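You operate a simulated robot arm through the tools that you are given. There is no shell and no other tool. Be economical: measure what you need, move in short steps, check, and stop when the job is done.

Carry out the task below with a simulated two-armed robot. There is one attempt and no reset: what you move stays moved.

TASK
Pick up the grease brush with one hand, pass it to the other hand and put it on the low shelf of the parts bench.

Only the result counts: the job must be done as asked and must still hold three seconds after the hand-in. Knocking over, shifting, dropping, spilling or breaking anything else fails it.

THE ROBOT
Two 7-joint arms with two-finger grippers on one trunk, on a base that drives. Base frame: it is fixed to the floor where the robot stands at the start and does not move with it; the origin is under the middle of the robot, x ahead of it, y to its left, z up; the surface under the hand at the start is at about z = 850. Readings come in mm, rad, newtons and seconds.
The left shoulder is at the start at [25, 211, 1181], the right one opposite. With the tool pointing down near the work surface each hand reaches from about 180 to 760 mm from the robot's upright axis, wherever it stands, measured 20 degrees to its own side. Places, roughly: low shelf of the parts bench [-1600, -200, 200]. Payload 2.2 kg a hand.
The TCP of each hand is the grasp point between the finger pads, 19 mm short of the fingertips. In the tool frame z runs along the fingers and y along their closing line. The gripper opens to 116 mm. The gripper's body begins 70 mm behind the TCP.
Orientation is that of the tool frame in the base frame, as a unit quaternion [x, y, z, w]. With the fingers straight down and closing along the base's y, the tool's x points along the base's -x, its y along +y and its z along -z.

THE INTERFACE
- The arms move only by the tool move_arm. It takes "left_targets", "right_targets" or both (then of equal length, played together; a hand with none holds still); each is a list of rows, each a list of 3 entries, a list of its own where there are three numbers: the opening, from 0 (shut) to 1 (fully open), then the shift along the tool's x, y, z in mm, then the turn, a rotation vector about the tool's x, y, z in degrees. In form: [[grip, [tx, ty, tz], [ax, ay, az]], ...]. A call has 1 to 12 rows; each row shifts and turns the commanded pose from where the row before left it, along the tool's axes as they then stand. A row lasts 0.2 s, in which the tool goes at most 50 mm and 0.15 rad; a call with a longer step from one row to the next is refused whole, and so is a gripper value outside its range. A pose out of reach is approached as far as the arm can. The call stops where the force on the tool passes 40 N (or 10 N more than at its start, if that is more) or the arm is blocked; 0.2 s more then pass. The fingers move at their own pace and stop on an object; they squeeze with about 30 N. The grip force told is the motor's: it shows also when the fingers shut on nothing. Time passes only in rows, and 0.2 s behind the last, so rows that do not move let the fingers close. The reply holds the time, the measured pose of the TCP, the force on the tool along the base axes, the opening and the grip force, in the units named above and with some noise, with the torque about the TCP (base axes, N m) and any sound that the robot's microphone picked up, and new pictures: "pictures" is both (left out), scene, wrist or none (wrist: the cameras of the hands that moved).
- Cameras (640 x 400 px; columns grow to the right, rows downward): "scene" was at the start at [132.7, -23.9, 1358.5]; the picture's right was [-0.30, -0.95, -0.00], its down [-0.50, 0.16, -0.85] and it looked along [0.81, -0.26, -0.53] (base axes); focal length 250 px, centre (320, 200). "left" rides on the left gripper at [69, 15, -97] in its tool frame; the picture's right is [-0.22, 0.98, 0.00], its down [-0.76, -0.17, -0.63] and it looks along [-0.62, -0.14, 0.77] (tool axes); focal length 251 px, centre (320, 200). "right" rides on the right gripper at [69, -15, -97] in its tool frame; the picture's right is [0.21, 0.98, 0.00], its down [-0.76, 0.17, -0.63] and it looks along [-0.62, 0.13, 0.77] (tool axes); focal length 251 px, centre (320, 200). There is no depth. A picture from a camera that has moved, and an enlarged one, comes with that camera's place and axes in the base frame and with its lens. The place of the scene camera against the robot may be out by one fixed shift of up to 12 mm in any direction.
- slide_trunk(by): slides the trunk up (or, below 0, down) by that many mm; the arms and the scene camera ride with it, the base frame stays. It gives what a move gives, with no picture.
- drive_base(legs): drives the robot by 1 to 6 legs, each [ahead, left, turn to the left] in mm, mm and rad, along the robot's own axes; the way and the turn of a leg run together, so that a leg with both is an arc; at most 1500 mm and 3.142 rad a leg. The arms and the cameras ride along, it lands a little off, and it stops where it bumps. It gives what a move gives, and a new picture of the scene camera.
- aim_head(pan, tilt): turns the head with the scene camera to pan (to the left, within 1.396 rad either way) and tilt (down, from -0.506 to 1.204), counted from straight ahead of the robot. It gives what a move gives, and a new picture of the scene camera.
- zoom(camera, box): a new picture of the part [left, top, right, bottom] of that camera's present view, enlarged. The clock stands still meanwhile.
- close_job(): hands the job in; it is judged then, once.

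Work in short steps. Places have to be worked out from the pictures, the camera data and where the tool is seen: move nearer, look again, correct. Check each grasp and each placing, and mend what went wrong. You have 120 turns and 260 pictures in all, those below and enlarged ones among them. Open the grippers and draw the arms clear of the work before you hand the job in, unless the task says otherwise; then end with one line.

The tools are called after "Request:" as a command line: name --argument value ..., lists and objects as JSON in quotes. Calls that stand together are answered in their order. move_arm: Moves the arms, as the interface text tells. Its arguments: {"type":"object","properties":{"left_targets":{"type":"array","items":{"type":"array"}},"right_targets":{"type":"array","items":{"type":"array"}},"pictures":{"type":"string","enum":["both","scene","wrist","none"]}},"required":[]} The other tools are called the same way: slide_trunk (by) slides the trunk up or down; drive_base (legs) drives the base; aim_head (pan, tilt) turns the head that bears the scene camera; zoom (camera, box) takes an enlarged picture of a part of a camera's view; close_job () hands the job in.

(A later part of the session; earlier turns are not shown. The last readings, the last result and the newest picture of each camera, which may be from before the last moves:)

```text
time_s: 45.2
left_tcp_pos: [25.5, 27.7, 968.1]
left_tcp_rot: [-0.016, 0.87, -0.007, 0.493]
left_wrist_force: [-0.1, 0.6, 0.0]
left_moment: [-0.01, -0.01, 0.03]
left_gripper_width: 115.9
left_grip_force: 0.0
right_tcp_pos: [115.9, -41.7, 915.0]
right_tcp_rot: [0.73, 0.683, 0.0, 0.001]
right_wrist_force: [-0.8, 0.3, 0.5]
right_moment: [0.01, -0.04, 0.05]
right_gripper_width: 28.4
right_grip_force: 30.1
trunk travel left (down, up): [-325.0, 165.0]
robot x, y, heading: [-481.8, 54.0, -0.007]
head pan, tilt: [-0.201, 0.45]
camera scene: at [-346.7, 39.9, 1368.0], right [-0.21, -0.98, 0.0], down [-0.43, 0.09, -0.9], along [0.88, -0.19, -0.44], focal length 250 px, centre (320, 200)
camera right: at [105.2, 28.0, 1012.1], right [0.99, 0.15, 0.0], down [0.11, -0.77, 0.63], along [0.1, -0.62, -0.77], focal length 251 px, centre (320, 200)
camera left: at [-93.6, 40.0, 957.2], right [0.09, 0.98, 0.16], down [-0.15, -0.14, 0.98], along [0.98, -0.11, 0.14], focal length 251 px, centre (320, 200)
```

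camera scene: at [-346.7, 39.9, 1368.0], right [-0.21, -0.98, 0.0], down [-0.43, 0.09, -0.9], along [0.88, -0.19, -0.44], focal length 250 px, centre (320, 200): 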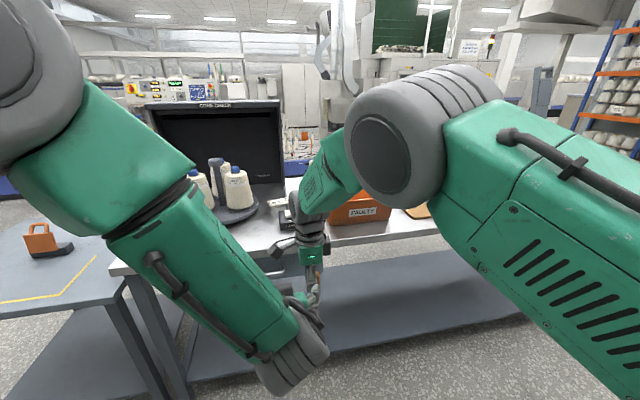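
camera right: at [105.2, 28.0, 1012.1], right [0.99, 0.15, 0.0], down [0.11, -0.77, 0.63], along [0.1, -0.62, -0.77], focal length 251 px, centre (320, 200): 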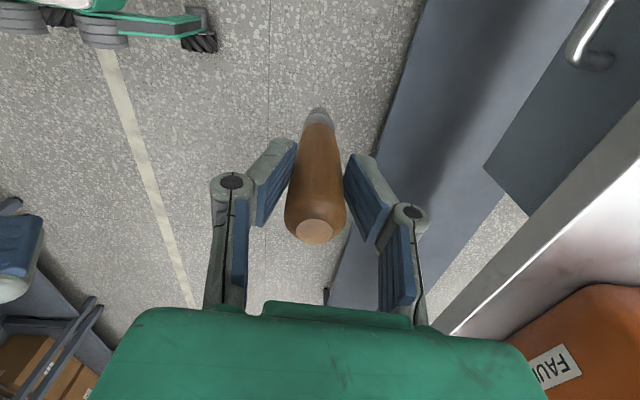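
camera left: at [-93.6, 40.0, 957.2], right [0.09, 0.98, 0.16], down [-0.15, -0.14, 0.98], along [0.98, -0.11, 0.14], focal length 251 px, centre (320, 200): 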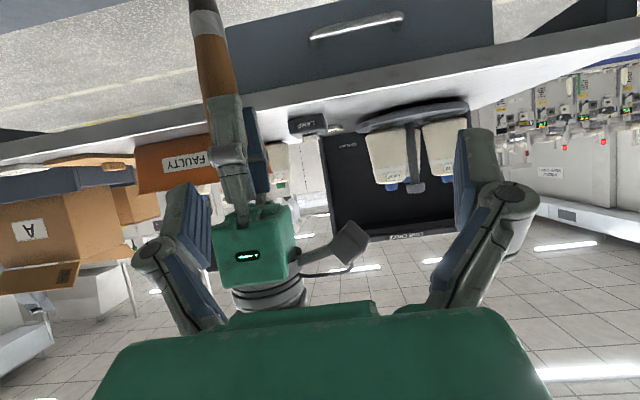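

Now both arms are free. I align the left hand with the grip point (tool x +49, y -68), staying ~100 mm short.

Request:
move_arm --left_targets '[[1, [16, -23, 10], [0, 0, 0]], [1, [17, -23, 10], [0, 0, 0]], [1, [16, -22, 10], [0, 0, 0]], [1, [0, 0, 0], [0, 0, 0]]]' --pictures "both"

```text
time_s: 46.2
left_tcp_pos: [13.6, -50.2, 898.6]
left_tcp_rot: [0.01, 0.87, -0.002, 0.493]
left_wrist_force: [-0.5, -0.9, 0.3]
left_moment: [0.0, -0.01, -0.04]
left_gripper_width: 116.0
left_grip_force: 0.1
right_tcp_pos: [117.6, -41.4, 916.9]
right_tcp_rot: [0.73, 0.684, 0.001, 0.0]
right_wrist_force: [-0.1, 0.0, -1.3]
right_moment: [0.0, 0.01, 0.01]
right_gripper_width: 27.9
right_grip_force: 30.5
trunk travel left (down, up): [-325.0, 165.0]
robot x, y, heading: [-484.0, 51.7, -0.008]
head pan, tilt: [-0.201, 0.45]
camera scene: at [-345.4, 40.3, 1367.8], right [-0.21, -0.98, 0.0], down [-0.43, 0.09, -0.9], along [0.88, -0.18, -0.44], focal length 250 px, centre (320, 200)
camera left: at [-105.0, -32.4, 887.9], right [0.13, 0.97, 0.19], down [-0.16, -0.17, 0.97], along [0.98, -0.15, 0.13], focal length 251 px, centre (320, 200)
```

scene: 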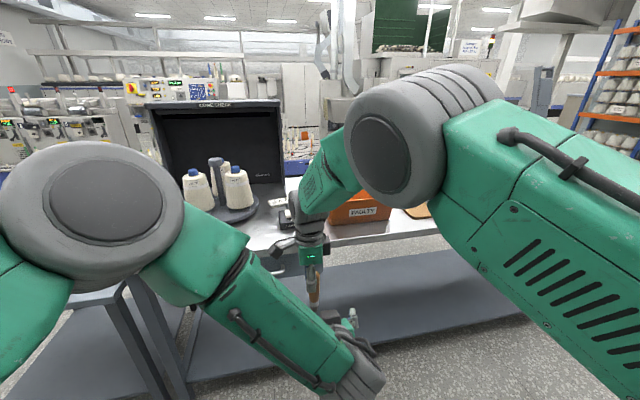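
left: 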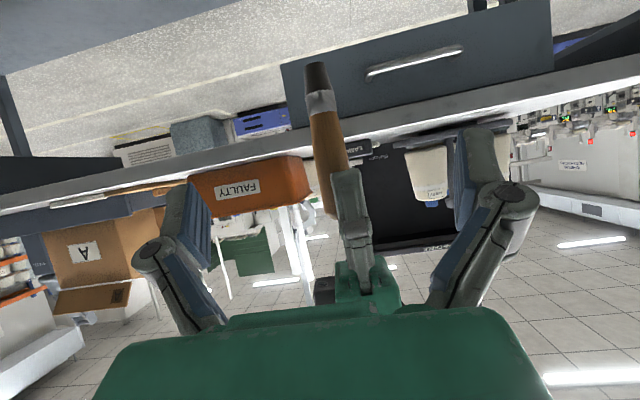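

The left hand overshot a little. I zoom its view to measure the brush against the finger centre line.

Request:
zoom --camera "left" --box '[240, 50, 440, 250]'

```text
2.00 times, centred on (340, 150) of left
camera zoom: at [-105.0, -32.4, 887.9], right [0.13, 0.97, 0.19], down [-0.16, -0.17, 0.97], along [0.98, -0.15, 0.13], focal length 503 px, centre (280, 300)
```

zoom: 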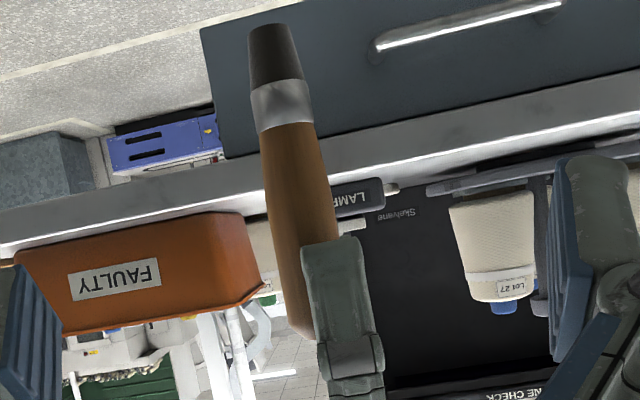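

Visual gives the grip point at tool (-26,-1,101), kinematics (-19,+10,108). I advance part way with a compromise and look again.

Request:
move_arm --left_targets '[[1, [-11, 1, 25], [0, 0, 0]], [1, [-11, 1, 25], [0, 0, 0]], [1, [0, 0, 0], [0, 0, 0]]]' --pictures "wrist"

Request:
zoom --camera "scene" --box '[240, 200, 440, 400]'

```text
time_s: 47.0
left_tcp_pos: [66.3, -48.9, 889.6]
left_tcp_rot: [0.009, 0.871, -0.002, 0.492]
left_wrist_force: [-0.6, 0.0, 0.4]
left_moment: [0.02, 0.02, -0.02]
left_gripper_width: 116.0
left_grip_force: 0.0
right_tcp_pos: [118.0, -41.3, 917.9]
right_tcp_rot: [0.73, 0.683, 0.001, 0.001]
right_wrist_force: [0.1, -0.6, -0.4]
right_moment: [-0.01, 0.02, 0.0]
right_gripper_width: 28.0
right_grip_force: 29.6
trunk travel left (down, up): [-325.0, 165.0]
robot x, y, heading: [-482.5, 51.5, -0.009]
head pan, tilt: [-0.201, 0.45]
camera left: at [-52.2, -31.1, 880.9], right [0.13, 0.97, 0.19], down [-0.16, -0.17, 0.97], along [0.98, -0.15, 0.13], focal length 251 px, centre (320, 200)
```

left: 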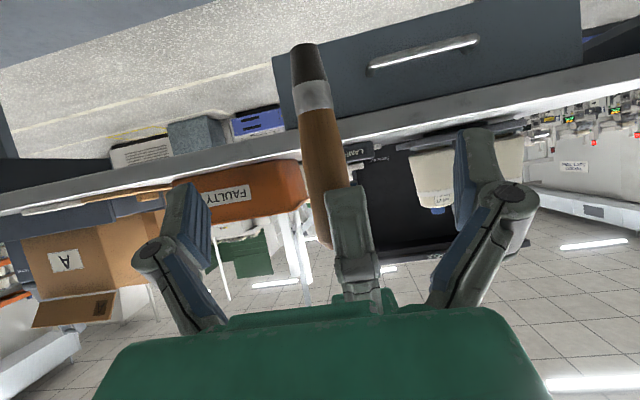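

```text
2.00 times, centred on (340, 300) of scene
camera zoom: at [-345.2, 41.0, 1367.8], right [-0.21, -0.98, 0.0], down [-0.43, 0.09, -0.9], along [0.88, -0.19, -0.44], focal length 500 px, centre (280, 0)
```

zoom: 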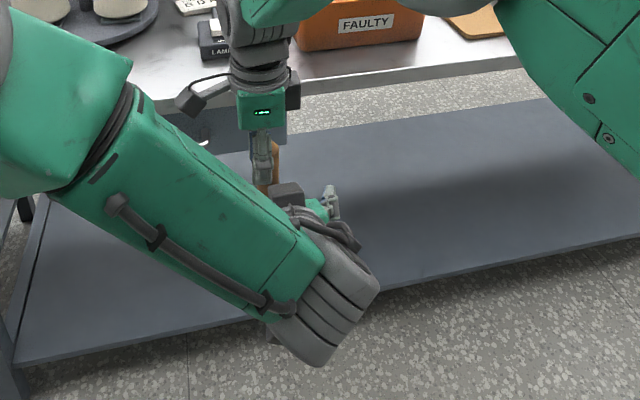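

Brush is centred between the left fingers' plane; remaining step about (-5,+3,56) in the left tool frame. I advance to it.

Request:
move_arm --left_targets '[[1, [-2, 1, 19], [0, 0, 0]], [1, [-2, 1, 19], [0, 0, 0]], [1, [-1, 1, 18], [0, 0, 0]], [1, [0, 0, 0], [0, 0, 0]]]' --pictures "wrist"

Request:
zoom --camera "right" --box '[160, 40, 480, 240]'

```text
time_s: 48.0
left_tcp_pos: [116.9, -47.8, 866.4]
left_tcp_rot: [0.008, 0.87, -0.002, 0.493]
left_wrist_force: [-0.5, -0.5, -0.1]
left_moment: [0.03, -0.04, 0.02]
left_gripper_width: 116.1
left_grip_force: 0.0
right_tcp_pos: [118.3, -41.8, 916.1]
right_tcp_rot: [0.73, 0.683, 0.002, -0.001]
right_wrist_force: [0.5, 0.0, 0.3]
right_moment: [-0.02, -0.02, 0.0]
right_gripper_width: 28.3
right_grip_force: 30.2
trunk travel left (down, up): [-325.0, 165.0]
robot x, y, heading: [-479.2, 48.9, -0.006]
head pan, tilt: [-0.201, 0.45]
camera left: at [0.0, -29.5, 856.2], right [0.13, 0.97, 0.19], down [-0.16, -0.17, 0.97], along [0.98, -0.15, 0.13], focal length 251 px, centre (320, 200)
```

left: 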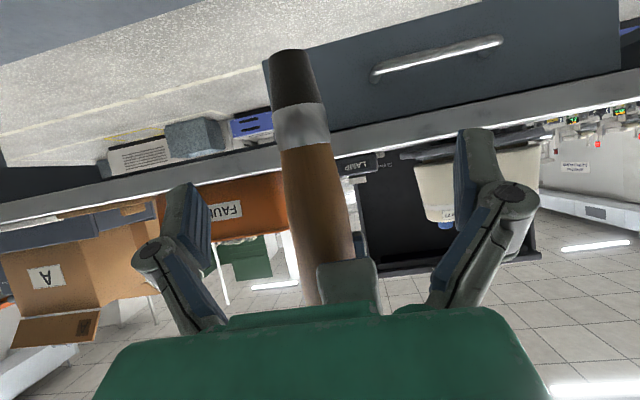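

```text
2.00 times, centred on (320, 140) of right
camera zoom: at [106.3, 29.3, 1012.7], right [0.99, 0.15, 0.0], down [0.11, -0.77, 0.63], along [0.1, -0.62, -0.78], focal length 503 px, centre (320, 320)
```

zoom: 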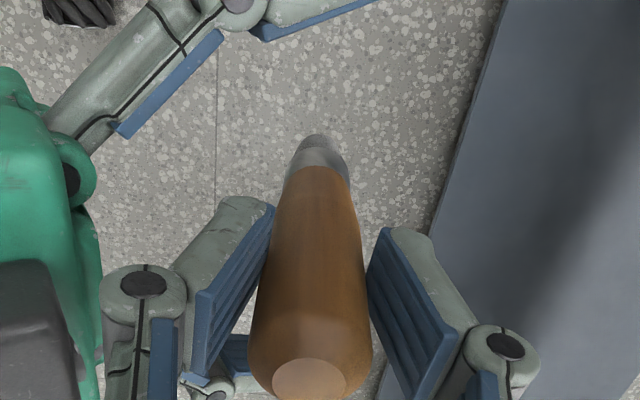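

The brush is at the left TCP, about 4 mm off toward -y, and the pads lie on the handle between ferrule and right fingertips. I correct and close the left hand, both then holding.

Request:
move_arm --left_targets '[[1, [0, -4, 0], [0, 0, 0]], [0.4, [0, 0, 0], [0, 0, 0]], [0, [0, 0, 0], [0, 0, 0]], [0, [0, 0, 0], [0, 0, 0]], [0, [0, 0, 0], [0, 0, 0]]]' --pictures "wrist"

```text
time_s: 49.2
left_tcp_pos: [118.8, -50.0, 864.5]
left_tcp_rot: [0.007, 0.87, -0.002, 0.492]
left_wrist_force: [0.7, 3.7, -1.8]
left_moment: [0.08, 0.02, 0.07]
left_gripper_width: 20.6
left_grip_force: 29.7
right_tcp_pos: [118.0, -41.8, 916.3]
right_tcp_rot: [0.73, 0.683, 0.001, 0.0]
right_wrist_force: [-1.0, -3.9, 1.2]
right_moment: [-0.31, 0.01, -0.08]
right_gripper_width: 28.3
right_grip_force: 29.8
trunk travel left (down, up): [-325.0, 165.0]
robot x, y, heading: [-482.8, 54.0, -0.008]
head pan, tilt: [-0.201, 0.45]
camera left: at [0.2, -33.5, 856.0], right [0.13, 0.97, 0.19], down [-0.16, -0.17, 0.97], along [0.98, -0.15, 0.13], focal length 251 px, centre (320, 200)
```

left: 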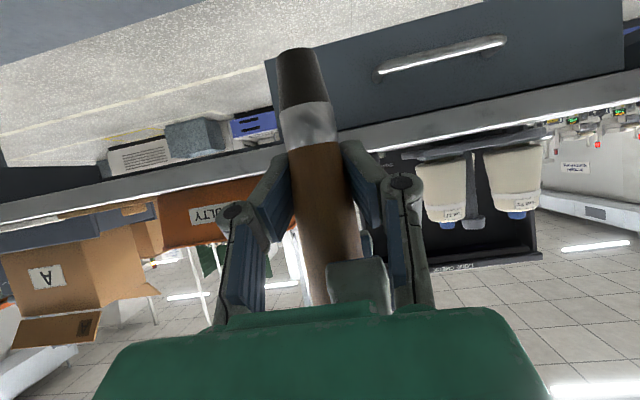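

Both hands hold (left 20.6 mm, 30 N). I open the right hand and raise it straight off.

Request:
move_arm --right_targets '[[0.5, [0, 0, 0], [0, 0, 0]], [0.5, [0, 0, 0], [0, 0, 0]], [0.6, [0, 0, -20], [0, 0, 0]], [0.6, [0, 0, -40], [0, 0, 0]], [0.6, [0, 0, -40], [0, 0, 0]], [0.6, [-40, 0, 0], [0, 0, 0]], [0.6, [-40, 0, 0], [0, 0, 0]]]' --left_targets '[[0, [0, 0, 0], [0, 0, 0]], [0, [0, 0, 0], [0, 0, 0]], [0, [0, 0, 0], [0, 0, 0]], [0, [0, 0, 0], [0, 0, 0]], [0, [0, 0, 0], [0, 0, 0]], [0, [0, 0, 0], [0, 0, 0]], [0, [0, 0, 0], [0, 0, 0]]]' --pictures "both"

```text
time_s: 50.0
left_tcp_pos: [112.1, -56.2, 872.3]
left_tcp_rot: [0.012, 0.867, -0.005, 0.499]
left_wrist_force: [-15.3, 6.5, 8.1]
left_moment: [-0.42, -0.87, -0.15]
left_gripper_width: 20.2
left_grip_force: 29.9
right_tcp_pos: [116.3, -48.6, 926.6]
right_tcp_rot: [0.733, 0.68, 0.003, 0.003]
right_wrist_force: [14.9, -7.8, -8.9]
right_moment: [0.13, -0.02, 0.29]
right_gripper_width: 62.3
right_grip_force: 0.0
trunk travel left (down, up): [-325.0, 165.0]
robot x, y, heading: [-482.2, 54.3, -0.005]
head pan, tilt: [-0.201, 0.45]
stopped in row 3 (left hand): the force on the tool passed its limit at 51 N (the readings are from after the stop); the commanded pose is now the measured one
camera scene: at [-345.8, 40.3, 1367.9], right [-0.21, -0.98, 0.0], down [-0.43, 0.09, -0.9], along [0.88, -0.19, -0.44], focal length 250 px, centre (320, 200)
camera right: at [105.3, 22.3, 1021.9], right [0.99, 0.14, 0.01], down [0.1, -0.77, 0.63], along [0.09, -0.63, -0.77], focal length 251 px, centre (320, 200)
camera left: at [-5.0, -38.1, 862.0], right [0.13, 0.97, 0.19], down [-0.17, -0.17, 0.97], along [0.98, -0.16, 0.14], focal length 251 px, centre (320, 200)
```

scene: 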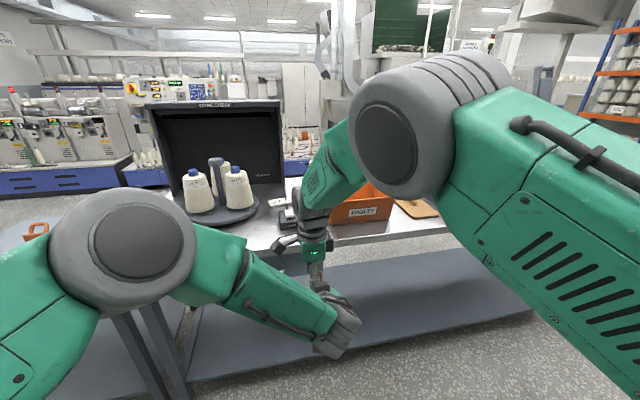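
right: 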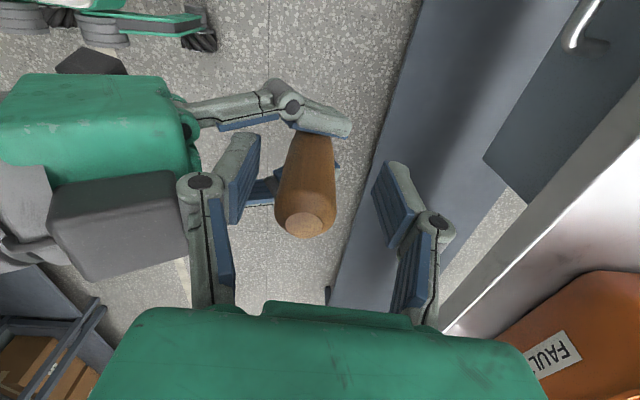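
left: 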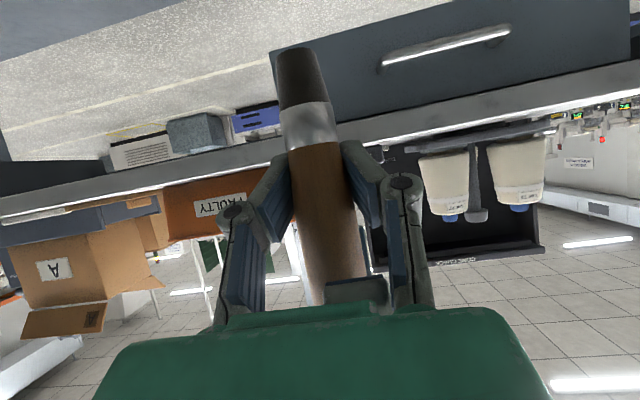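

The brush is in the left hand, but the right's near finger opened onto the left gripper. I narrow the right opening to relieve it, then rise straight up.

Request:
move_arm --right_targets '[[0.38, [0, 0, 0], [0, 0, 0]], [0.38, [0, 0, 0], [0, 0, 0]]]' --pictures "wrist"

```text
time_s: 50.6
left_tcp_pos: [114.3, -55.3, 873.6]
left_tcp_rot: [0.011, 0.867, -0.004, 0.499]
left_wrist_force: [0.2, -0.4, -0.4]
left_moment: [0.01, -0.01, -0.02]
left_gripper_width: 20.0
left_grip_force: 30.3
right_tcp_pos: [116.6, -46.6, 926.7]
right_tcp_rot: [0.734, 0.679, 0.002, -0.001]
right_wrist_force: [-0.7, 0.0, 0.5]
right_moment: [-0.03, 0.01, 0.03]
right_gripper_width: 44.2
right_grip_force: 0.0
trunk travel left (down, up): [-325.0, 165.0]
robot x, y, heading: [-484.6, 52.0, -0.005]
head pan, tilt: [-0.201, 0.45]
camera right: at [105.1, 24.4, 1022.4], right [0.99, 0.14, 0.0], down [0.11, -0.77, 0.63], along [0.09, -0.62, -0.78], focal length 251 px, centre (320, 200)
```

right: 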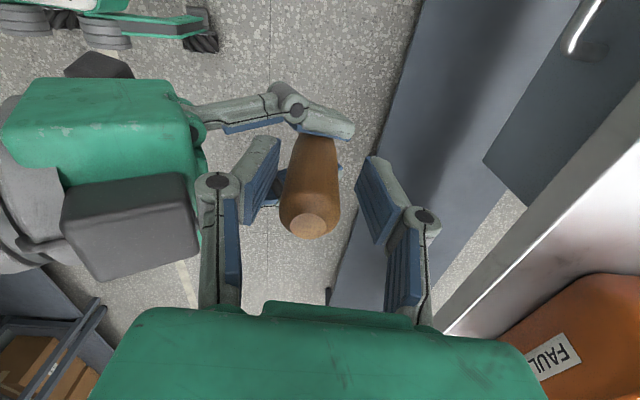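

Forces are zero and the brush stays firm in the left hand. Raise the right hand.

Request:
move_arm --right_targets '[[0.38, [0, 1, -15], [0, 0, 0]], [0.38, [0, 0, -25], [0, 0, 0]], [0.38, [0, 0, -40], [0, 0, 0]], [0.38, [0, 0, -40], [0, 0, 0]], [0.38, [-40, 0, 0], [0, 0, 0]], [0.38, [-40, 0, 0], [0, 0, 0]], [0.38, [-40, 0, 0], [0, 0, 0]]]' --pictures "both"

Request:
zoom --camera "left" --box '[160, 20, 480, 300]'

```text
time_s: 52.2
left_tcp_pos: [112.8, -57.8, 870.7]
left_tcp_rot: [0.011, 0.867, -0.003, 0.497]
left_wrist_force: [0.5, -0.1, -0.1]
left_moment: [0.02, -0.04, 0.01]
left_gripper_width: 19.8
left_grip_force: 30.1
right_tcp_pos: [109.2, -166.8, 1043.8]
right_tcp_rot: [0.73, 0.683, 0.003, 0.0]
right_wrist_force: [-0.2, 0.1, -0.2]
right_moment: [0.04, -0.01, 0.02]
right_gripper_width: 44.2
right_grip_force: 0.0
trunk travel left (down, up): [-325.0, 165.0]
robot x, y, heading: [-483.8, 52.0, -0.002]
head pan, tilt: [-0.201, 0.45]
camera scene: at [-344.2, 37.2, 1367.6], right [-0.21, -0.98, 0.0], down [-0.43, 0.09, -0.9], along [0.88, -0.18, -0.44], focal length 250 px, centre (320, 200)
camera right: at [97.5, -96.1, 1140.6], right [0.99, 0.15, 0.0], down [0.11, -0.77, 0.63], along [0.1, -0.62, -0.78], focal length 251 px, centre (320, 200)
```

scene: 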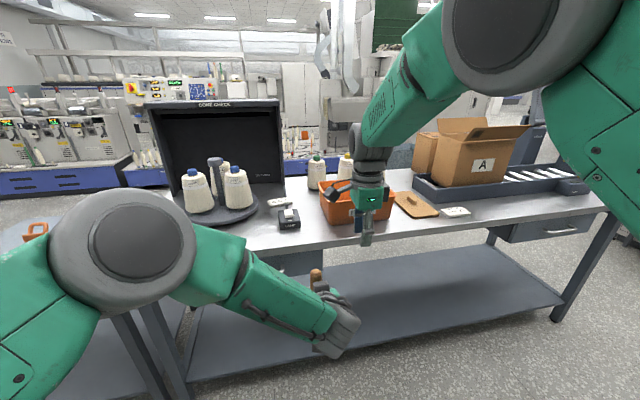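
right: 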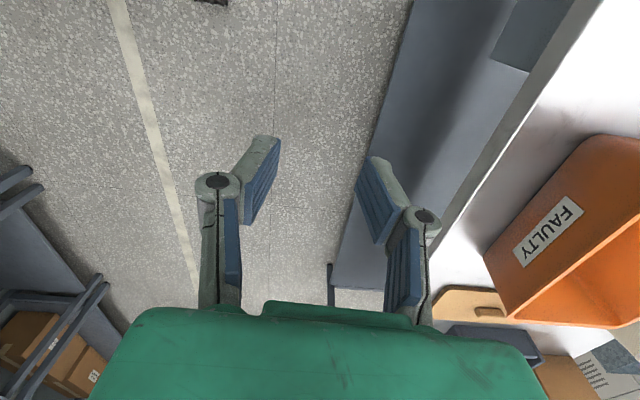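

```text
1.43 times, centred on (320, 160) of left
camera zoom: at [-3.0, -39.4, 860.6], right [0.13, 0.97, 0.19], down [-0.17, -0.17, 0.97], along [0.98, -0.16, 0.14], focal length 359 px, centre (320, 257)
```

zoom: 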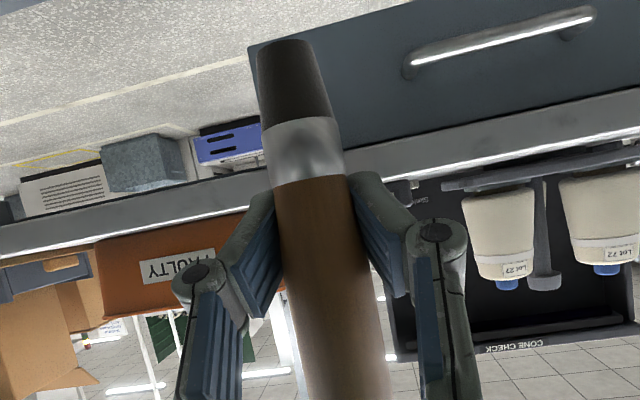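

Hand-over done: the left holds the brush firmly, tip about 58 mm below its TCP. I now bring the left hand out to its own side and tuck the right hand up and back.

Request:
move_arm --left_targets '[[0, [0, 30, 0], [0, 0, 0]], [0, [0, 30, 0], [0, 0, 0]], [0, [0, 30, 0], [0, 0, 0]], [0, [0, 30, 0], [0, 0, 0]], [0, [0, 30, 0], [0, 0, 0]], [0, [0, 30, 0], [0, 0, 0]], [0, [0, 0, 0], [0, 0, 0]]]' --right_targets '[[0.38, [-20, -30, -30], [0, 0, 0]], [0.38, [-20, -30, -30], [0, 0, 0]], [0.38, [-20, -30, -30], [0, 0, 0]], [0.38, [-20, -30, -30], [0, 0, 0]], [0.38, [-20, -30, -30], [0, 0, 0]], [0.38, [-20, -30, -30], [0, 0, 0]], [0.38, [0, -30, -20], [0, 0, 0]]]' --pictures "scene"

```text
time_s: 53.8
left_tcp_pos: [119.1, 128.7, 871.5]
left_tcp_rot: [0.01, 0.867, -0.005, 0.499]
left_wrist_force: [0.7, 0.4, -0.8]
left_moment: [-0.04, 0.01, -0.04]
left_gripper_width: 20.0
left_grip_force: 30.3
right_tcp_pos: [-90.7, -274.4, 1241.7]
right_tcp_rot: [0.732, 0.681, 0.003, 0.0]
right_wrist_force: [0.1, 0.3, 0.2]
right_moment: [-0.07, -0.02, -0.01]
right_gripper_width: 44.3
right_grip_force: 0.2
right hand out of reach, approached as far as the arm can: row 7
trunk travel left (down, up): [-325.0, 165.0]
robot x, y, heading: [-486.2, 52.8, -0.007]
head pan, tilt: [-0.201, 0.45]
camera scene: at [-346.4, 46.7, 1367.9], right [-0.21, -0.98, 0.0], down [-0.43, 0.09, -0.9], along [0.88, -0.19, -0.44], focal length 250 px, centre (320, 200)
```

scene: 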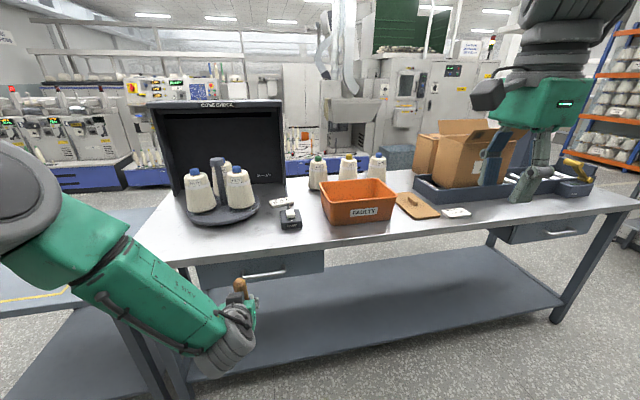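

Both arms are clear. I turn right about to face the bench (the sweep radius of ~620 mm clears both benches) and look down.

Request:
drive_base --legs '[[60, 0, 0], [0, 0, -3.13]]'

Request:
aim_head --pan 0.1 --tilt 0.75

```text
time_s: 62.1
left_tcp_pos: [-1026.9, -11.2, 871.9]
left_tcp_rot: [0.867, -0.016, -0.499, -0.007]
left_wrist_force: [0.1, 0.3, -0.3]
left_moment: [0.02, -0.01, 0.05]
left_gripper_width: 19.6
left_grip_force: 29.8
right_tcp_pos: [-810.8, 389.8, 1240.4]
right_tcp_rot: [-0.675, 0.738, -0.001, -0.002]
right_wrist_force: [-0.6, 0.7, -0.5]
right_moment: [0.01, -0.03, 0.0]
right_gripper_width: 44.1
right_grip_force: 0.1
trunk travel left (down, up): [-325.0, 165.0]
robot x, y, heading: [-421.4, 56.9, 3.124]
head pan, tilt: [-0.201, 0.45]
camera scene: at [-553.3, 82.5, 1367.9], right [0.22, 0.98, 0.0], down [0.43, -0.1, -0.9], along [-0.88, 0.2, -0.44], focal length 250 px, centre (320, 200)
```

scene: 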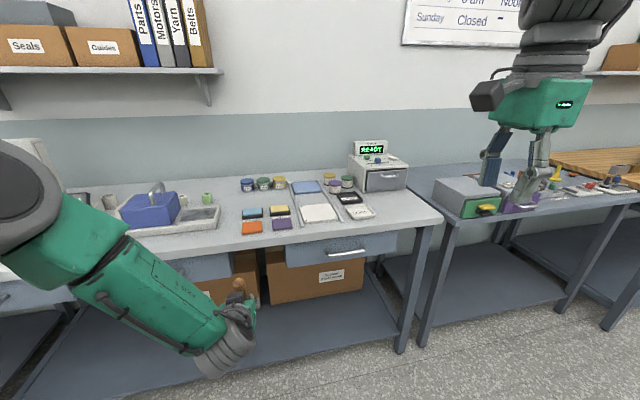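

```text
time_s: 62.9
left_tcp_pos: [-1024.2, -12.6, 874.4]
left_tcp_rot: [0.866, -0.018, -0.499, -0.008]
left_wrist_force: [0.3, 0.0, -0.7]
left_moment: [0.0, -0.02, 0.0]
left_gripper_width: 19.7
left_grip_force: 30.5
right_tcp_pos: [-806.6, 390.6, 1241.2]
right_tcp_rot: [-0.675, 0.738, -0.001, -0.005]
right_wrist_force: [-0.6, 0.3, 0.2]
right_moment: [0.04, -0.02, 0.0]
right_gripper_width: 43.9
right_grip_force: 0.1
trunk travel left (down, up): [-325.0, 165.0]
robot x, y, heading: [-423.4, 52.0, 3.121]
head pan, tilt: [0.099, 0.75]
camera scene: at [-545.8, 55.9, 1341.6], right [-0.08, 1.0, 0.0], down [0.68, 0.05, -0.73], along [-0.73, -0.06, -0.68], focal length 250 px, centre (320, 200)
```

scene: 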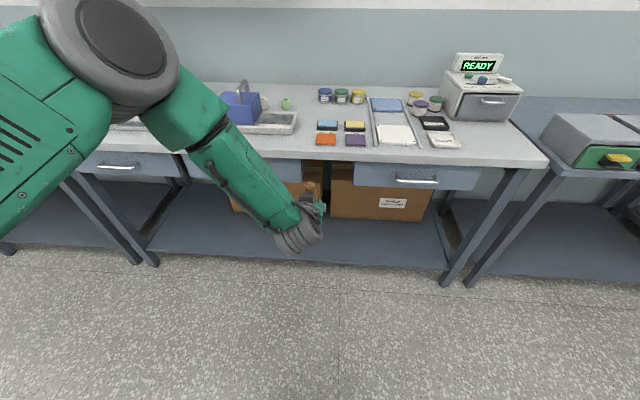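

Shelf front edge ≈ x -1290, box fronts ≈ -1660, brush lane clear. I lower the trunk fully and strafe left toward the bench middle.

Request:
slide_trunk --by -320

Request:
drive_base --legs '[[0, 150, 0.02]]'

```text
time_s: 66.1
left_tcp_pos: [-1024.4, -11.2, 554.7]
left_tcp_rot: [0.866, -0.016, -0.5, -0.007]
left_wrist_force: [-0.3, -0.3, -0.6]
left_moment: [0.0, 0.01, 0.01]
left_gripper_width: 19.2
left_grip_force: 29.9
right_tcp_pos: [-806.9, 390.7, 921.0]
right_tcp_rot: [-0.675, 0.738, -0.001, -0.005]
right_wrist_force: [-0.1, -0.2, 0.6]
right_moment: [0.01, 0.0, -0.01]
right_gripper_width: 44.1
right_grip_force: 0.1
trunk travel left (down, up): [-5.0, 485.0]
robot x, y, heading: [-421.4, 50.4, 3.124]
head pan, tilt: [0.099, 0.75]
```

```text
time_s: 67.5
left_tcp_pos: [-1024.3, -170.5, 554.2]
left_tcp_rot: [0.867, -0.009, -0.499, -0.002]
left_wrist_force: [-0.3, -0.3, -1.0]
left_moment: [0.01, 0.0, 0.01]
left_gripper_width: 19.2
left_grip_force: 29.8
right_tcp_pos: [-815.1, 239.4, 917.5]
right_tcp_rot: [-0.681, 0.732, -0.006, -0.008]
right_wrist_force: [0.0, 0.0, -1.8]
right_moment: [-0.02, 0.02, 0.01]
right_gripper_width: 43.8
right_grip_force: 0.0
trunk travel left (down, up): [-5.0, 485.0]
robot x, y, heading: [-431.5, -96.0, 3.146]
head pan, tilt: [0.099, 0.75]
camera scene: at [-546.4, -87.5, 1021.5], right [-0.1, 1.0, -0.01], down [0.68, 0.06, -0.73], along [-0.73, -0.08, -0.68], focal length 250 px, centre (320, 200)
```

scene: 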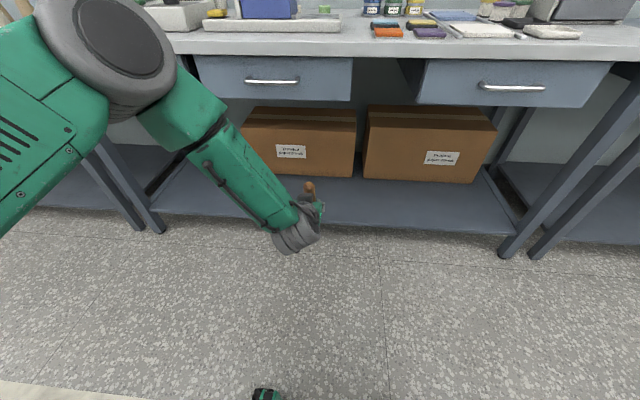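

Now I lower the left hand 245 mm at constant attitude, still in front of the shelf.

Request:
move_arm --left_targets '[[0, [35.5, 0, 20.5], [0, 0, 0]], [0, [35.5, 0, 20.5], [0, 0, 0]], [0, [35.5, 0, 20.5], [0, 0, 0]], [0, [35.5, 0, 20.5], [0, 0, 0]], [0, [35.5, 0, 20.5], [0, 0, 0]], [0, [35.5, 0, 20.5], [0, 0, 0]], [0, [0, 0, 0], [0, 0, 0]]]' --pictures "both"

```text
time_s: 69.0
left_tcp_pos: [-1026.2, -180.3, 308.1]
left_tcp_rot: [0.865, -0.007, -0.501, -0.007]
left_wrist_force: [0.0, -0.4, 0.1]
left_moment: [-0.01, 0.01, -0.04]
left_gripper_width: 19.3
left_grip_force: 30.2
right_tcp_pos: [-812.3, 230.0, 923.2]
right_tcp_rot: [-0.68, 0.733, -0.003, -0.007]
right_wrist_force: [-0.7, -0.6, 0.2]
right_moment: [0.01, 0.02, 0.01]
right_gripper_width: 44.3
right_grip_force: 0.0
trunk travel left (down, up): [-5.0, 485.0]
robot x, y, heading: [-425.5, -93.3, 3.141]
head pan, tilt: [0.099, 0.75]
camera scene: at [-546.2, -97.3, 1021.5], right [-0.1, 1.0, 0.0], down [0.68, 0.07, -0.73], along [-0.73, -0.07, -0.68], focal length 250 px, centre (320, 200)
camera left: at [-907.6, -196.8, 297.2], right [-0.12, -0.98, 0.18], down [0.17, 0.16, 0.97], along [-0.98, 0.15, 0.15], focal length 251 px, centre (320, 200)
```

scene: 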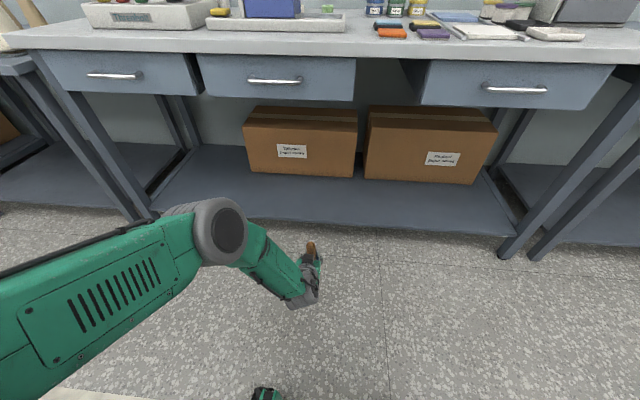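
left: 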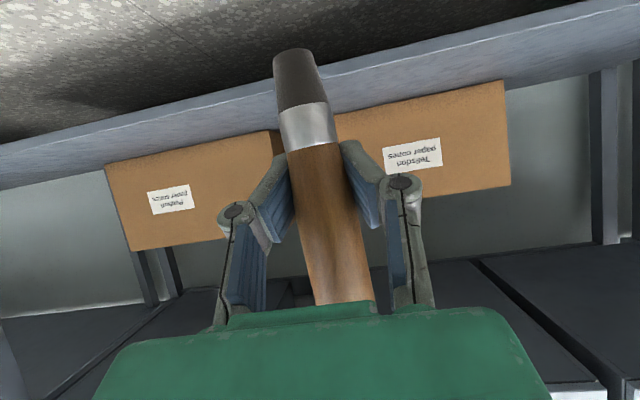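

The hand reaches with room to spare. I zoom the left camera to gauge the shelf surface height.

Request:
zoom --camera "left" --box '[300, 20, 620, 220]'

Request:
zoom --camera "scene" --box '[200, 140, 440, 290]'

```text
2.00 times, centred on (460, 120) of left
camera zoom: at [-907.6, -196.8, 297.2], right [-0.12, -0.98, 0.18], down [0.17, 0.16, 0.97], along [-0.98, 0.15, 0.15], focal length 503 px, centre (40, 360)
```

zoom: 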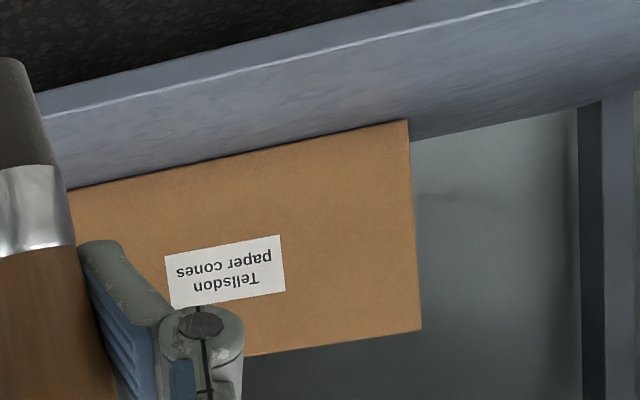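

```text
2.67 times, centred on (320, 215) of scene
camera zoom: at [-546.2, -97.3, 1021.5], right [-0.1, 1.0, 0.0], down [0.68, 0.07, -0.73], along [-0.73, -0.07, -0.68], focal length 667 px, centre (320, 160)
```

zoom: 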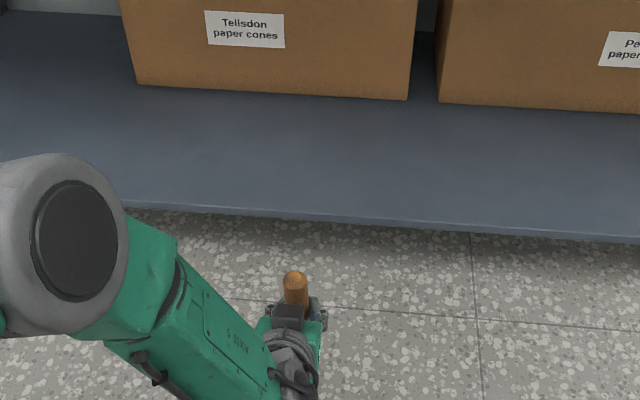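

Triangulation gives shelf top z≈176, front edge x≈-1316, boxes from x≈-1657. I drive 360 mm ahead, which keeps the right hand short of the bench edge, with the brush tip at ~250 passing above the shelf.

Request:
drive_base --legs '[[200, 0, 0], [160, 0, 0]]'

Request:
zoom --camera "left" --box '[0, 0, 640, 400]'

```text
time_s: 71.7
left_tcp_pos: [-1381.8, -178.2, 309.1]
left_tcp_rot: [0.866, -0.007, -0.5, -0.005]
left_wrist_force: [-0.3, 0.5, -0.5]
left_moment: [0.02, 0.01, -0.03]
left_gripper_width: 18.7
left_grip_force: 29.8
right_tcp_pos: [-1168.9, 232.8, 922.7]
right_tcp_rot: [-0.681, 0.732, -0.004, -0.006]
right_wrist_force: [-0.1, -0.3, -0.3]
right_moment: [-0.01, -0.02, 0.0]
right_gripper_width: 44.2
right_grip_force: 0.1
trunk travel left (down, up): [-5.0, 485.0]
robot x, y, heading: [-782.6, -97.3, 3.147]
head pan, tilt: [0.099, 0.75]
camera scene: at [-902.6, -94.8, 1021.4], right [-0.1, 1.0, 0.0], down [0.68, 0.07, -0.73], along [-0.72, -0.07, -0.69], focal length 250 px, centre (320, 200)
```

scene: 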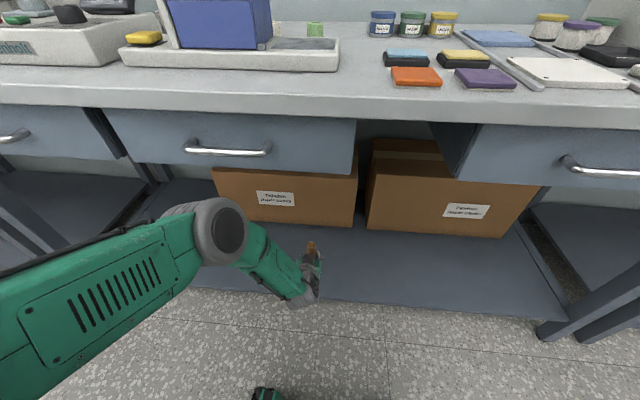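

```text
1.00 times, centred on (320, 200) of left (not enlarged: the box is as wide or as high as the picture)
camera zoom: at [-1263.3, -194.4, 297.3], right [-0.12, -0.97, 0.18], down [0.17, 0.16, 0.97], along [-0.98, 0.15, 0.15], focal length 251 px, centre (320, 200)
```

zoom: 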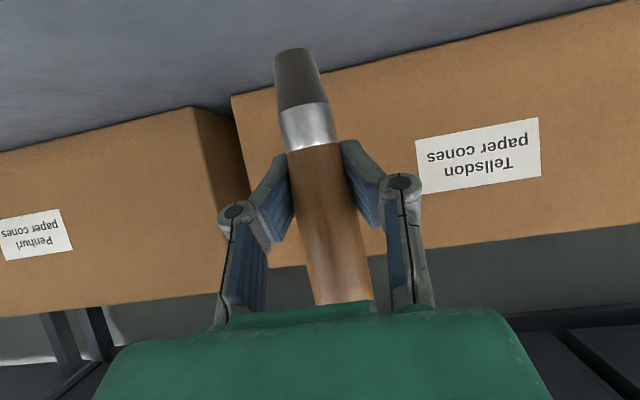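

The brush tip hangs above the shelf, upright to about 1°. I extend 55 mm further in and lower 50 mm.

Request:
move_arm --left_targets '[[0, [-13.5, 0, 24], [0, 0, 0]], [0, [-14, 0, 24], [0, 0, 0]], [0, [21.5, 0, 12.5], [0, 0, 0]], [0, [21.5, 0, 12.5], [0, 0, 0]], [0, [0, 0, 0], [0, 0, 0]], [0, [0, 0, 0], [0, 0, 0]]]' --pictures "both"

Request:
zoom --camera "scene" --box '[240, 200, 400, 300]'

```text
time_s: 73.0
left_tcp_pos: [-1434.5, -178.2, 260.4]
left_tcp_rot: [0.865, -0.007, -0.501, -0.005]
left_wrist_force: [0.1, 0.4, 0.5]
left_moment: [0.0, 0.02, 0.01]
left_gripper_width: 18.8
left_grip_force: 29.9
left hand out of reach, approached as far as the arm can: row 4
right_tcp_pos: [-1166.8, 232.4, 923.6]
right_tcp_rot: [-0.681, 0.732, -0.004, -0.008]
right_wrist_force: [1.0, -0.5, -0.1]
right_moment: [0.01, -0.01, 0.02]
right_gripper_width: 44.2
right_grip_force: 0.1
trunk travel left (down, up): [-5.0, 485.0]
robot x, y, heading: [-780.4, -95.9, 3.136]
head pan, tilt: [0.099, 0.75]
camera scene: at [-901.8, -94.7, 1021.5], right [-0.1, 1.0, 0.0], down [0.68, 0.07, -0.73], along [-0.73, -0.07, -0.68], focal length 250 px, centre (320, 200)
camera left: at [-1316.9, -195.2, 248.6], right [-0.12, -0.97, 0.18], down [0.18, 0.16, 0.97], along [-0.98, 0.15, 0.15], focal length 251 px, centre (320, 200)
```

scene: 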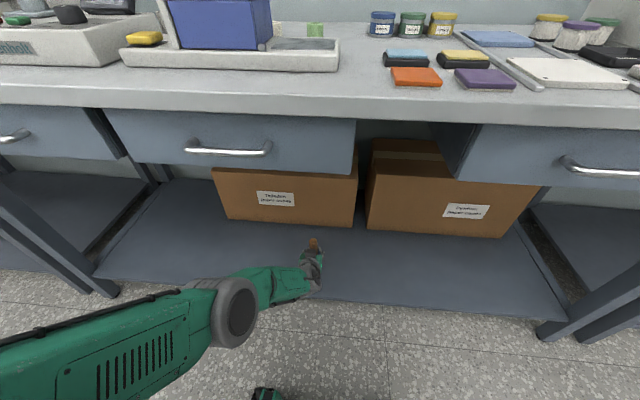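
left: 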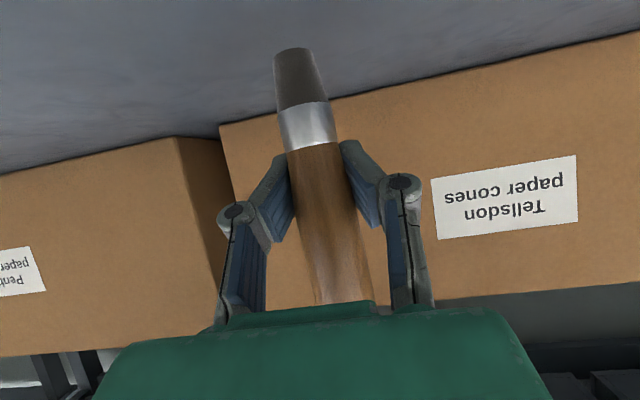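

```text
4.00 times, centred on (320, 250) of scene
camera zoom: at [-901.8, -94.7, 1021.5], right [-0.1, 1.0, 0.0], down [0.68, 0.07, -0.73], along [-0.73, -0.07, -0.68], focal length 1000 px, centre (320, 0)
```

zoom: 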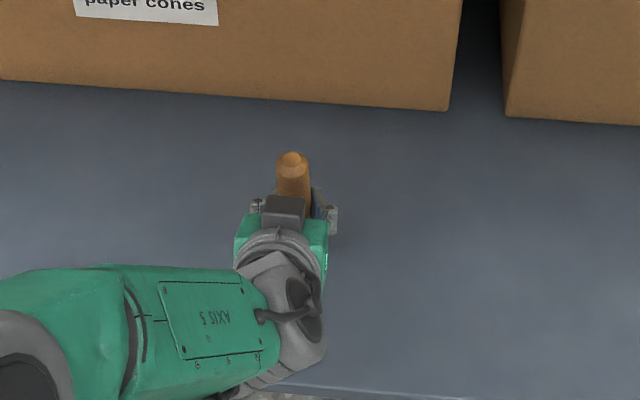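

I'm at the reach limit; I drive 40 mm further ahead and then draw back the same amount while lowering.

Request:
drive_base --legs '[[40, 0, 0]]'

Request:
move_arm --left_targets '[[0, [18, 0, -31], [0, 0, 0]], [0, [8.6, 0, 5], [0, 0, 0]], [0, [0, 0, 0], [0, 0, 0]]]' --pictures "wrist"

```text
time_s: 73.9
left_tcp_pos: [-1473.8, -177.3, 259.8]
left_tcp_rot: [0.865, -0.007, -0.501, -0.005]
left_wrist_force: [-0.5, 0.5, 0.2]
left_moment: [-0.02, 0.01, -0.01]
left_gripper_width: 19.0
left_grip_force: 29.9
right_tcp_pos: [-1205.8, 233.4, 923.3]
right_tcp_rot: [-0.681, 0.733, -0.003, -0.009]
right_wrist_force: [-0.6, 0.4, -0.5]
right_moment: [-0.03, 0.02, -0.02]
right_gripper_width: 43.6
right_grip_force: 0.0
trunk travel left (down, up): [-5.0, 485.0]
robot x, y, heading: [-818.1, -97.0, 3.136]
head pan, tilt: [0.099, 0.75]
camera scene: at [-941.7, -94.3, 1021.4], right [-0.1, 1.0, 0.0], down [0.68, 0.07, -0.73], along [-0.72, -0.07, -0.69], focal length 250 px, centre (320, 200)
```

scene: 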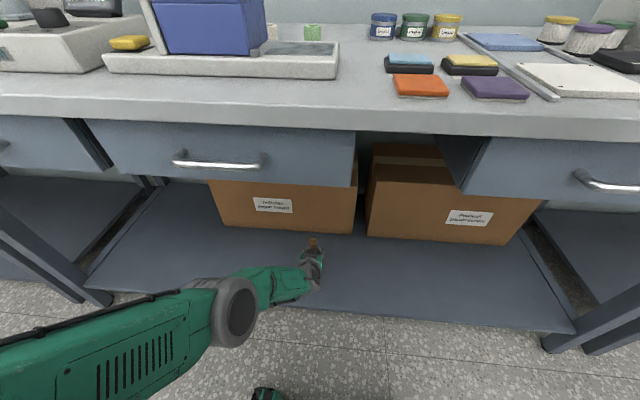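

```text
time_s: 74.7
left_tcp_pos: [-1437.6, -176.9, 253.0]
left_tcp_rot: [0.864, -0.008, -0.503, -0.006]
left_wrist_force: [-0.1, -1.5, 0.0]
left_moment: [-0.02, -0.02, -0.04]
left_gripper_width: 18.5
left_grip_force: 30.4
right_tcp_pos: [-1203.3, 233.3, 923.5]
right_tcp_rot: [-0.681, 0.733, -0.003, -0.01]
right_wrist_force: [0.2, 0.5, 0.5]
right_moment: [-0.02, -0.02, 0.0]
right_gripper_width: 44.1
right_grip_force: 0.1
trunk travel left (down, up): [-5.0, 485.0]
robot x, y, heading: [-816.6, -93.8, 3.143]
head pan, tilt: [0.099, 0.75]
camera left: at [-1320.1, -194.2, 241.1], right [-0.12, -0.97, 0.19], down [0.18, 0.16, 0.97], along [-0.98, 0.15, 0.16], focal length 251 px, centre (320, 200)
```

left: 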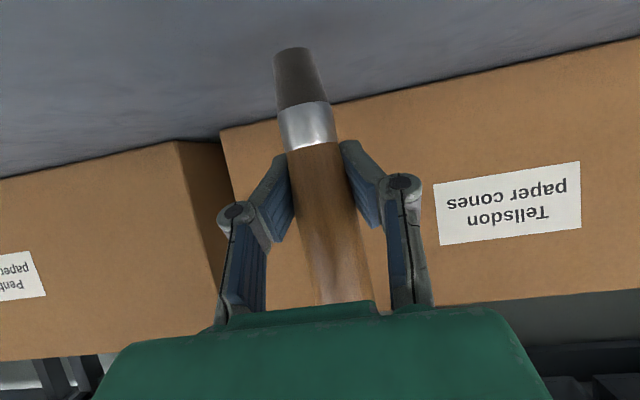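

No contact yet; tip about 15–20 mm above. I trim the pitch 1.4° back to upright and lower in 4 mm rows.

Request:
move_arm --left_targets '[[0, [3.5, 0, 2], [0, 1.4, 0]], [0, [3.5, 0, 2], [0, 0, 0]], [0, [3.5, 0, 2], [0, 0, 0]], [0, [0, 0, 0], [0, 0, 0]]]' --pictures "wrist"

```text
time_s: 75.7
left_tcp_pos: [-1438.9, -177.7, 239.3]
left_tcp_rot: [0.871, -0.008, -0.492, -0.005]
left_wrist_force: [-0.6, -0.5, -0.6]
left_moment: [0.01, -0.01, 0.03]
left_gripper_width: 18.6
left_grip_force: 30.1
right_tcp_pos: [-1202.1, 233.7, 924.5]
right_tcp_rot: [-0.681, 0.733, -0.004, -0.009]
right_wrist_force: [0.2, 0.2, 0.3]
right_moment: [-0.02, 0.01, 0.01]
right_gripper_width: 44.0
right_grip_force: 0.0
trunk travel left (down, up): [-5.0, 485.0]
robot x, y, heading: [-819.5, -99.0, 3.137]
head pan, tilt: [0.099, 0.75]
camera left: at [-1320.1, -194.9, 230.4], right [-0.13, -0.97, 0.18], down [0.16, 0.16, 0.97], along [-0.98, 0.15, 0.13], focal length 251 px, centre (320, 200)
```

left: 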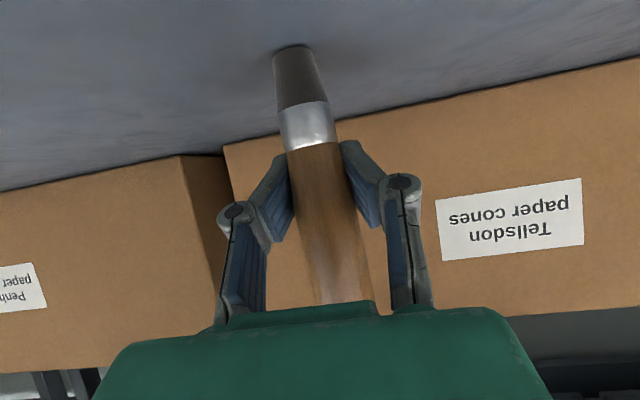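

A shadow now meets the tip, so it is just above the shelf. I go on in 2 mm rows.

Request:
move_arm --left_targets '[[0, [1.7, 0, 1], [0, 0, 0]], [0, [1.7, 0, 1], [0, 0, 0]], [0, [0, 0, 0], [0, 0, 0]]]' --pictures "wrist"

Request:
zoom --camera "left" --box '[220, 20, 380, 120]'

```text
time_s: 76.5
left_tcp_pos: [-1439.8, -176.6, 239.4]
left_tcp_rot: [0.869, -0.008, -0.495, -0.005]
left_wrist_force: [-1.3, 2.8, 17.0]
left_moment: [0.04, -0.05, 0.02]
left_gripper_width: 18.3
left_grip_force: 29.5
right_tcp_pos: [-1201.5, 234.0, 925.3]
right_tcp_rot: [-0.681, 0.733, -0.002, -0.012]
right_wrist_force: [-1.0, 0.4, 0.2]
right_moment: [0.03, 0.0, -0.01]
right_gripper_width: 44.1
right_grip_force: 0.0
trunk travel left (down, up): [-5.0, 485.0]
robot x, y, heading: [-820.4, -96.0, 3.135]
head pan, tilt: [0.099, 0.75]
camera left: at [-1321.5, -194.3, 228.5], right [-0.13, -0.97, 0.18], down [0.16, 0.16, 0.97], along [-0.98, 0.15, 0.14], focal length 251 px, centre (320, 200)
```

left: 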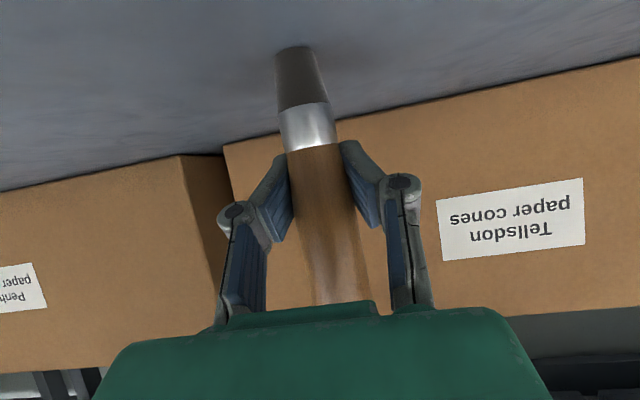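

```text
4.00 times, centred on (300, 70) of left
camera zoom: at [-1321.5, -194.3, 228.5], right [-0.13, -0.97, 0.18], down [0.16, 0.16, 0.97], along [-0.98, 0.15, 0.14], focal length 1006 px, centre (400, 720)
```

zoom: 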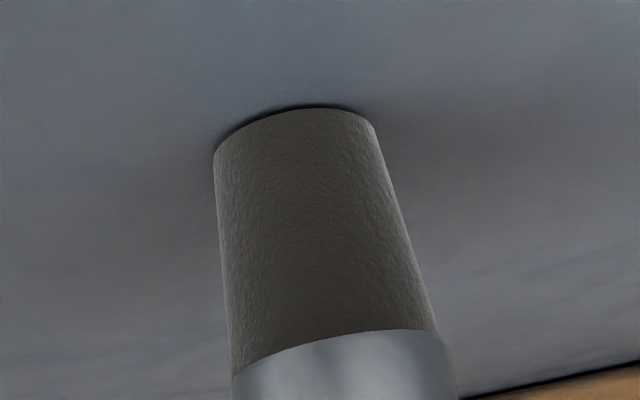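

Contact with 17 N: the tip stands on the shelf. I ease off 2 mm and open the fingers moderately.

Request:
move_arm --left_targets '[[0, [-1.5, 0, -0.9], [0, 0, 0]], [0.25, [0, 0, 0], [0, 0, 0]], [0.4, [0, 0, 0], [0, 0, 0]], [0.55, [0, 0, 0], [0, 0, 0]], [0.55, [0, 0, 0], [0, 0, 0]]]' --pictures "both"

```text
time_s: 77.7
left_tcp_pos: [-1437.8, -177.9, 237.1]
left_tcp_rot: [0.871, -0.008, -0.492, -0.005]
left_wrist_force: [-0.3, 0.0, -0.6]
left_moment: [-0.01, -0.03, 0.0]
left_gripper_width: 64.0
left_grip_force: 0.0
right_tcp_pos: [-1202.3, 233.1, 924.2]
right_tcp_rot: [-0.681, 0.732, -0.003, -0.01]
right_wrist_force: [-0.7, 0.4, 0.0]
right_moment: [0.02, -0.02, 0.03]
right_gripper_width: 44.0
right_grip_force: 0.0
trunk travel left (down, up): [-5.0, 485.0]
robot x, y, heading: [-819.9, -99.9, 3.14]
head pan, tilt: [0.099, 0.75]
camera scene: at [-940.8, -94.5, 1021.5], right [-0.1, 1.0, 0.0], down [0.68, 0.07, -0.73], along [-0.73, -0.07, -0.68], focal length 250 px, centre (320, 200)
camera left: at [-1319.3, -195.0, 227.6], right [-0.13, -0.97, 0.18], down [0.16, 0.16, 0.97], along [-0.98, 0.15, 0.13], focal length 251 px, centre (320, 200)
```

scene: 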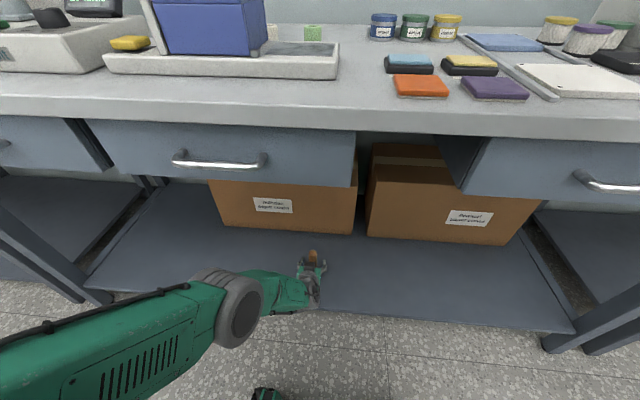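
left: 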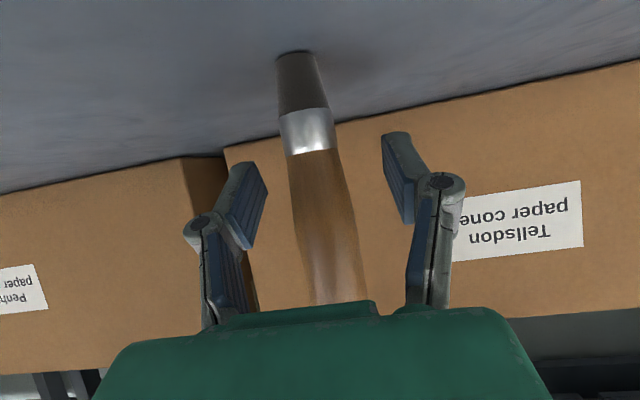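

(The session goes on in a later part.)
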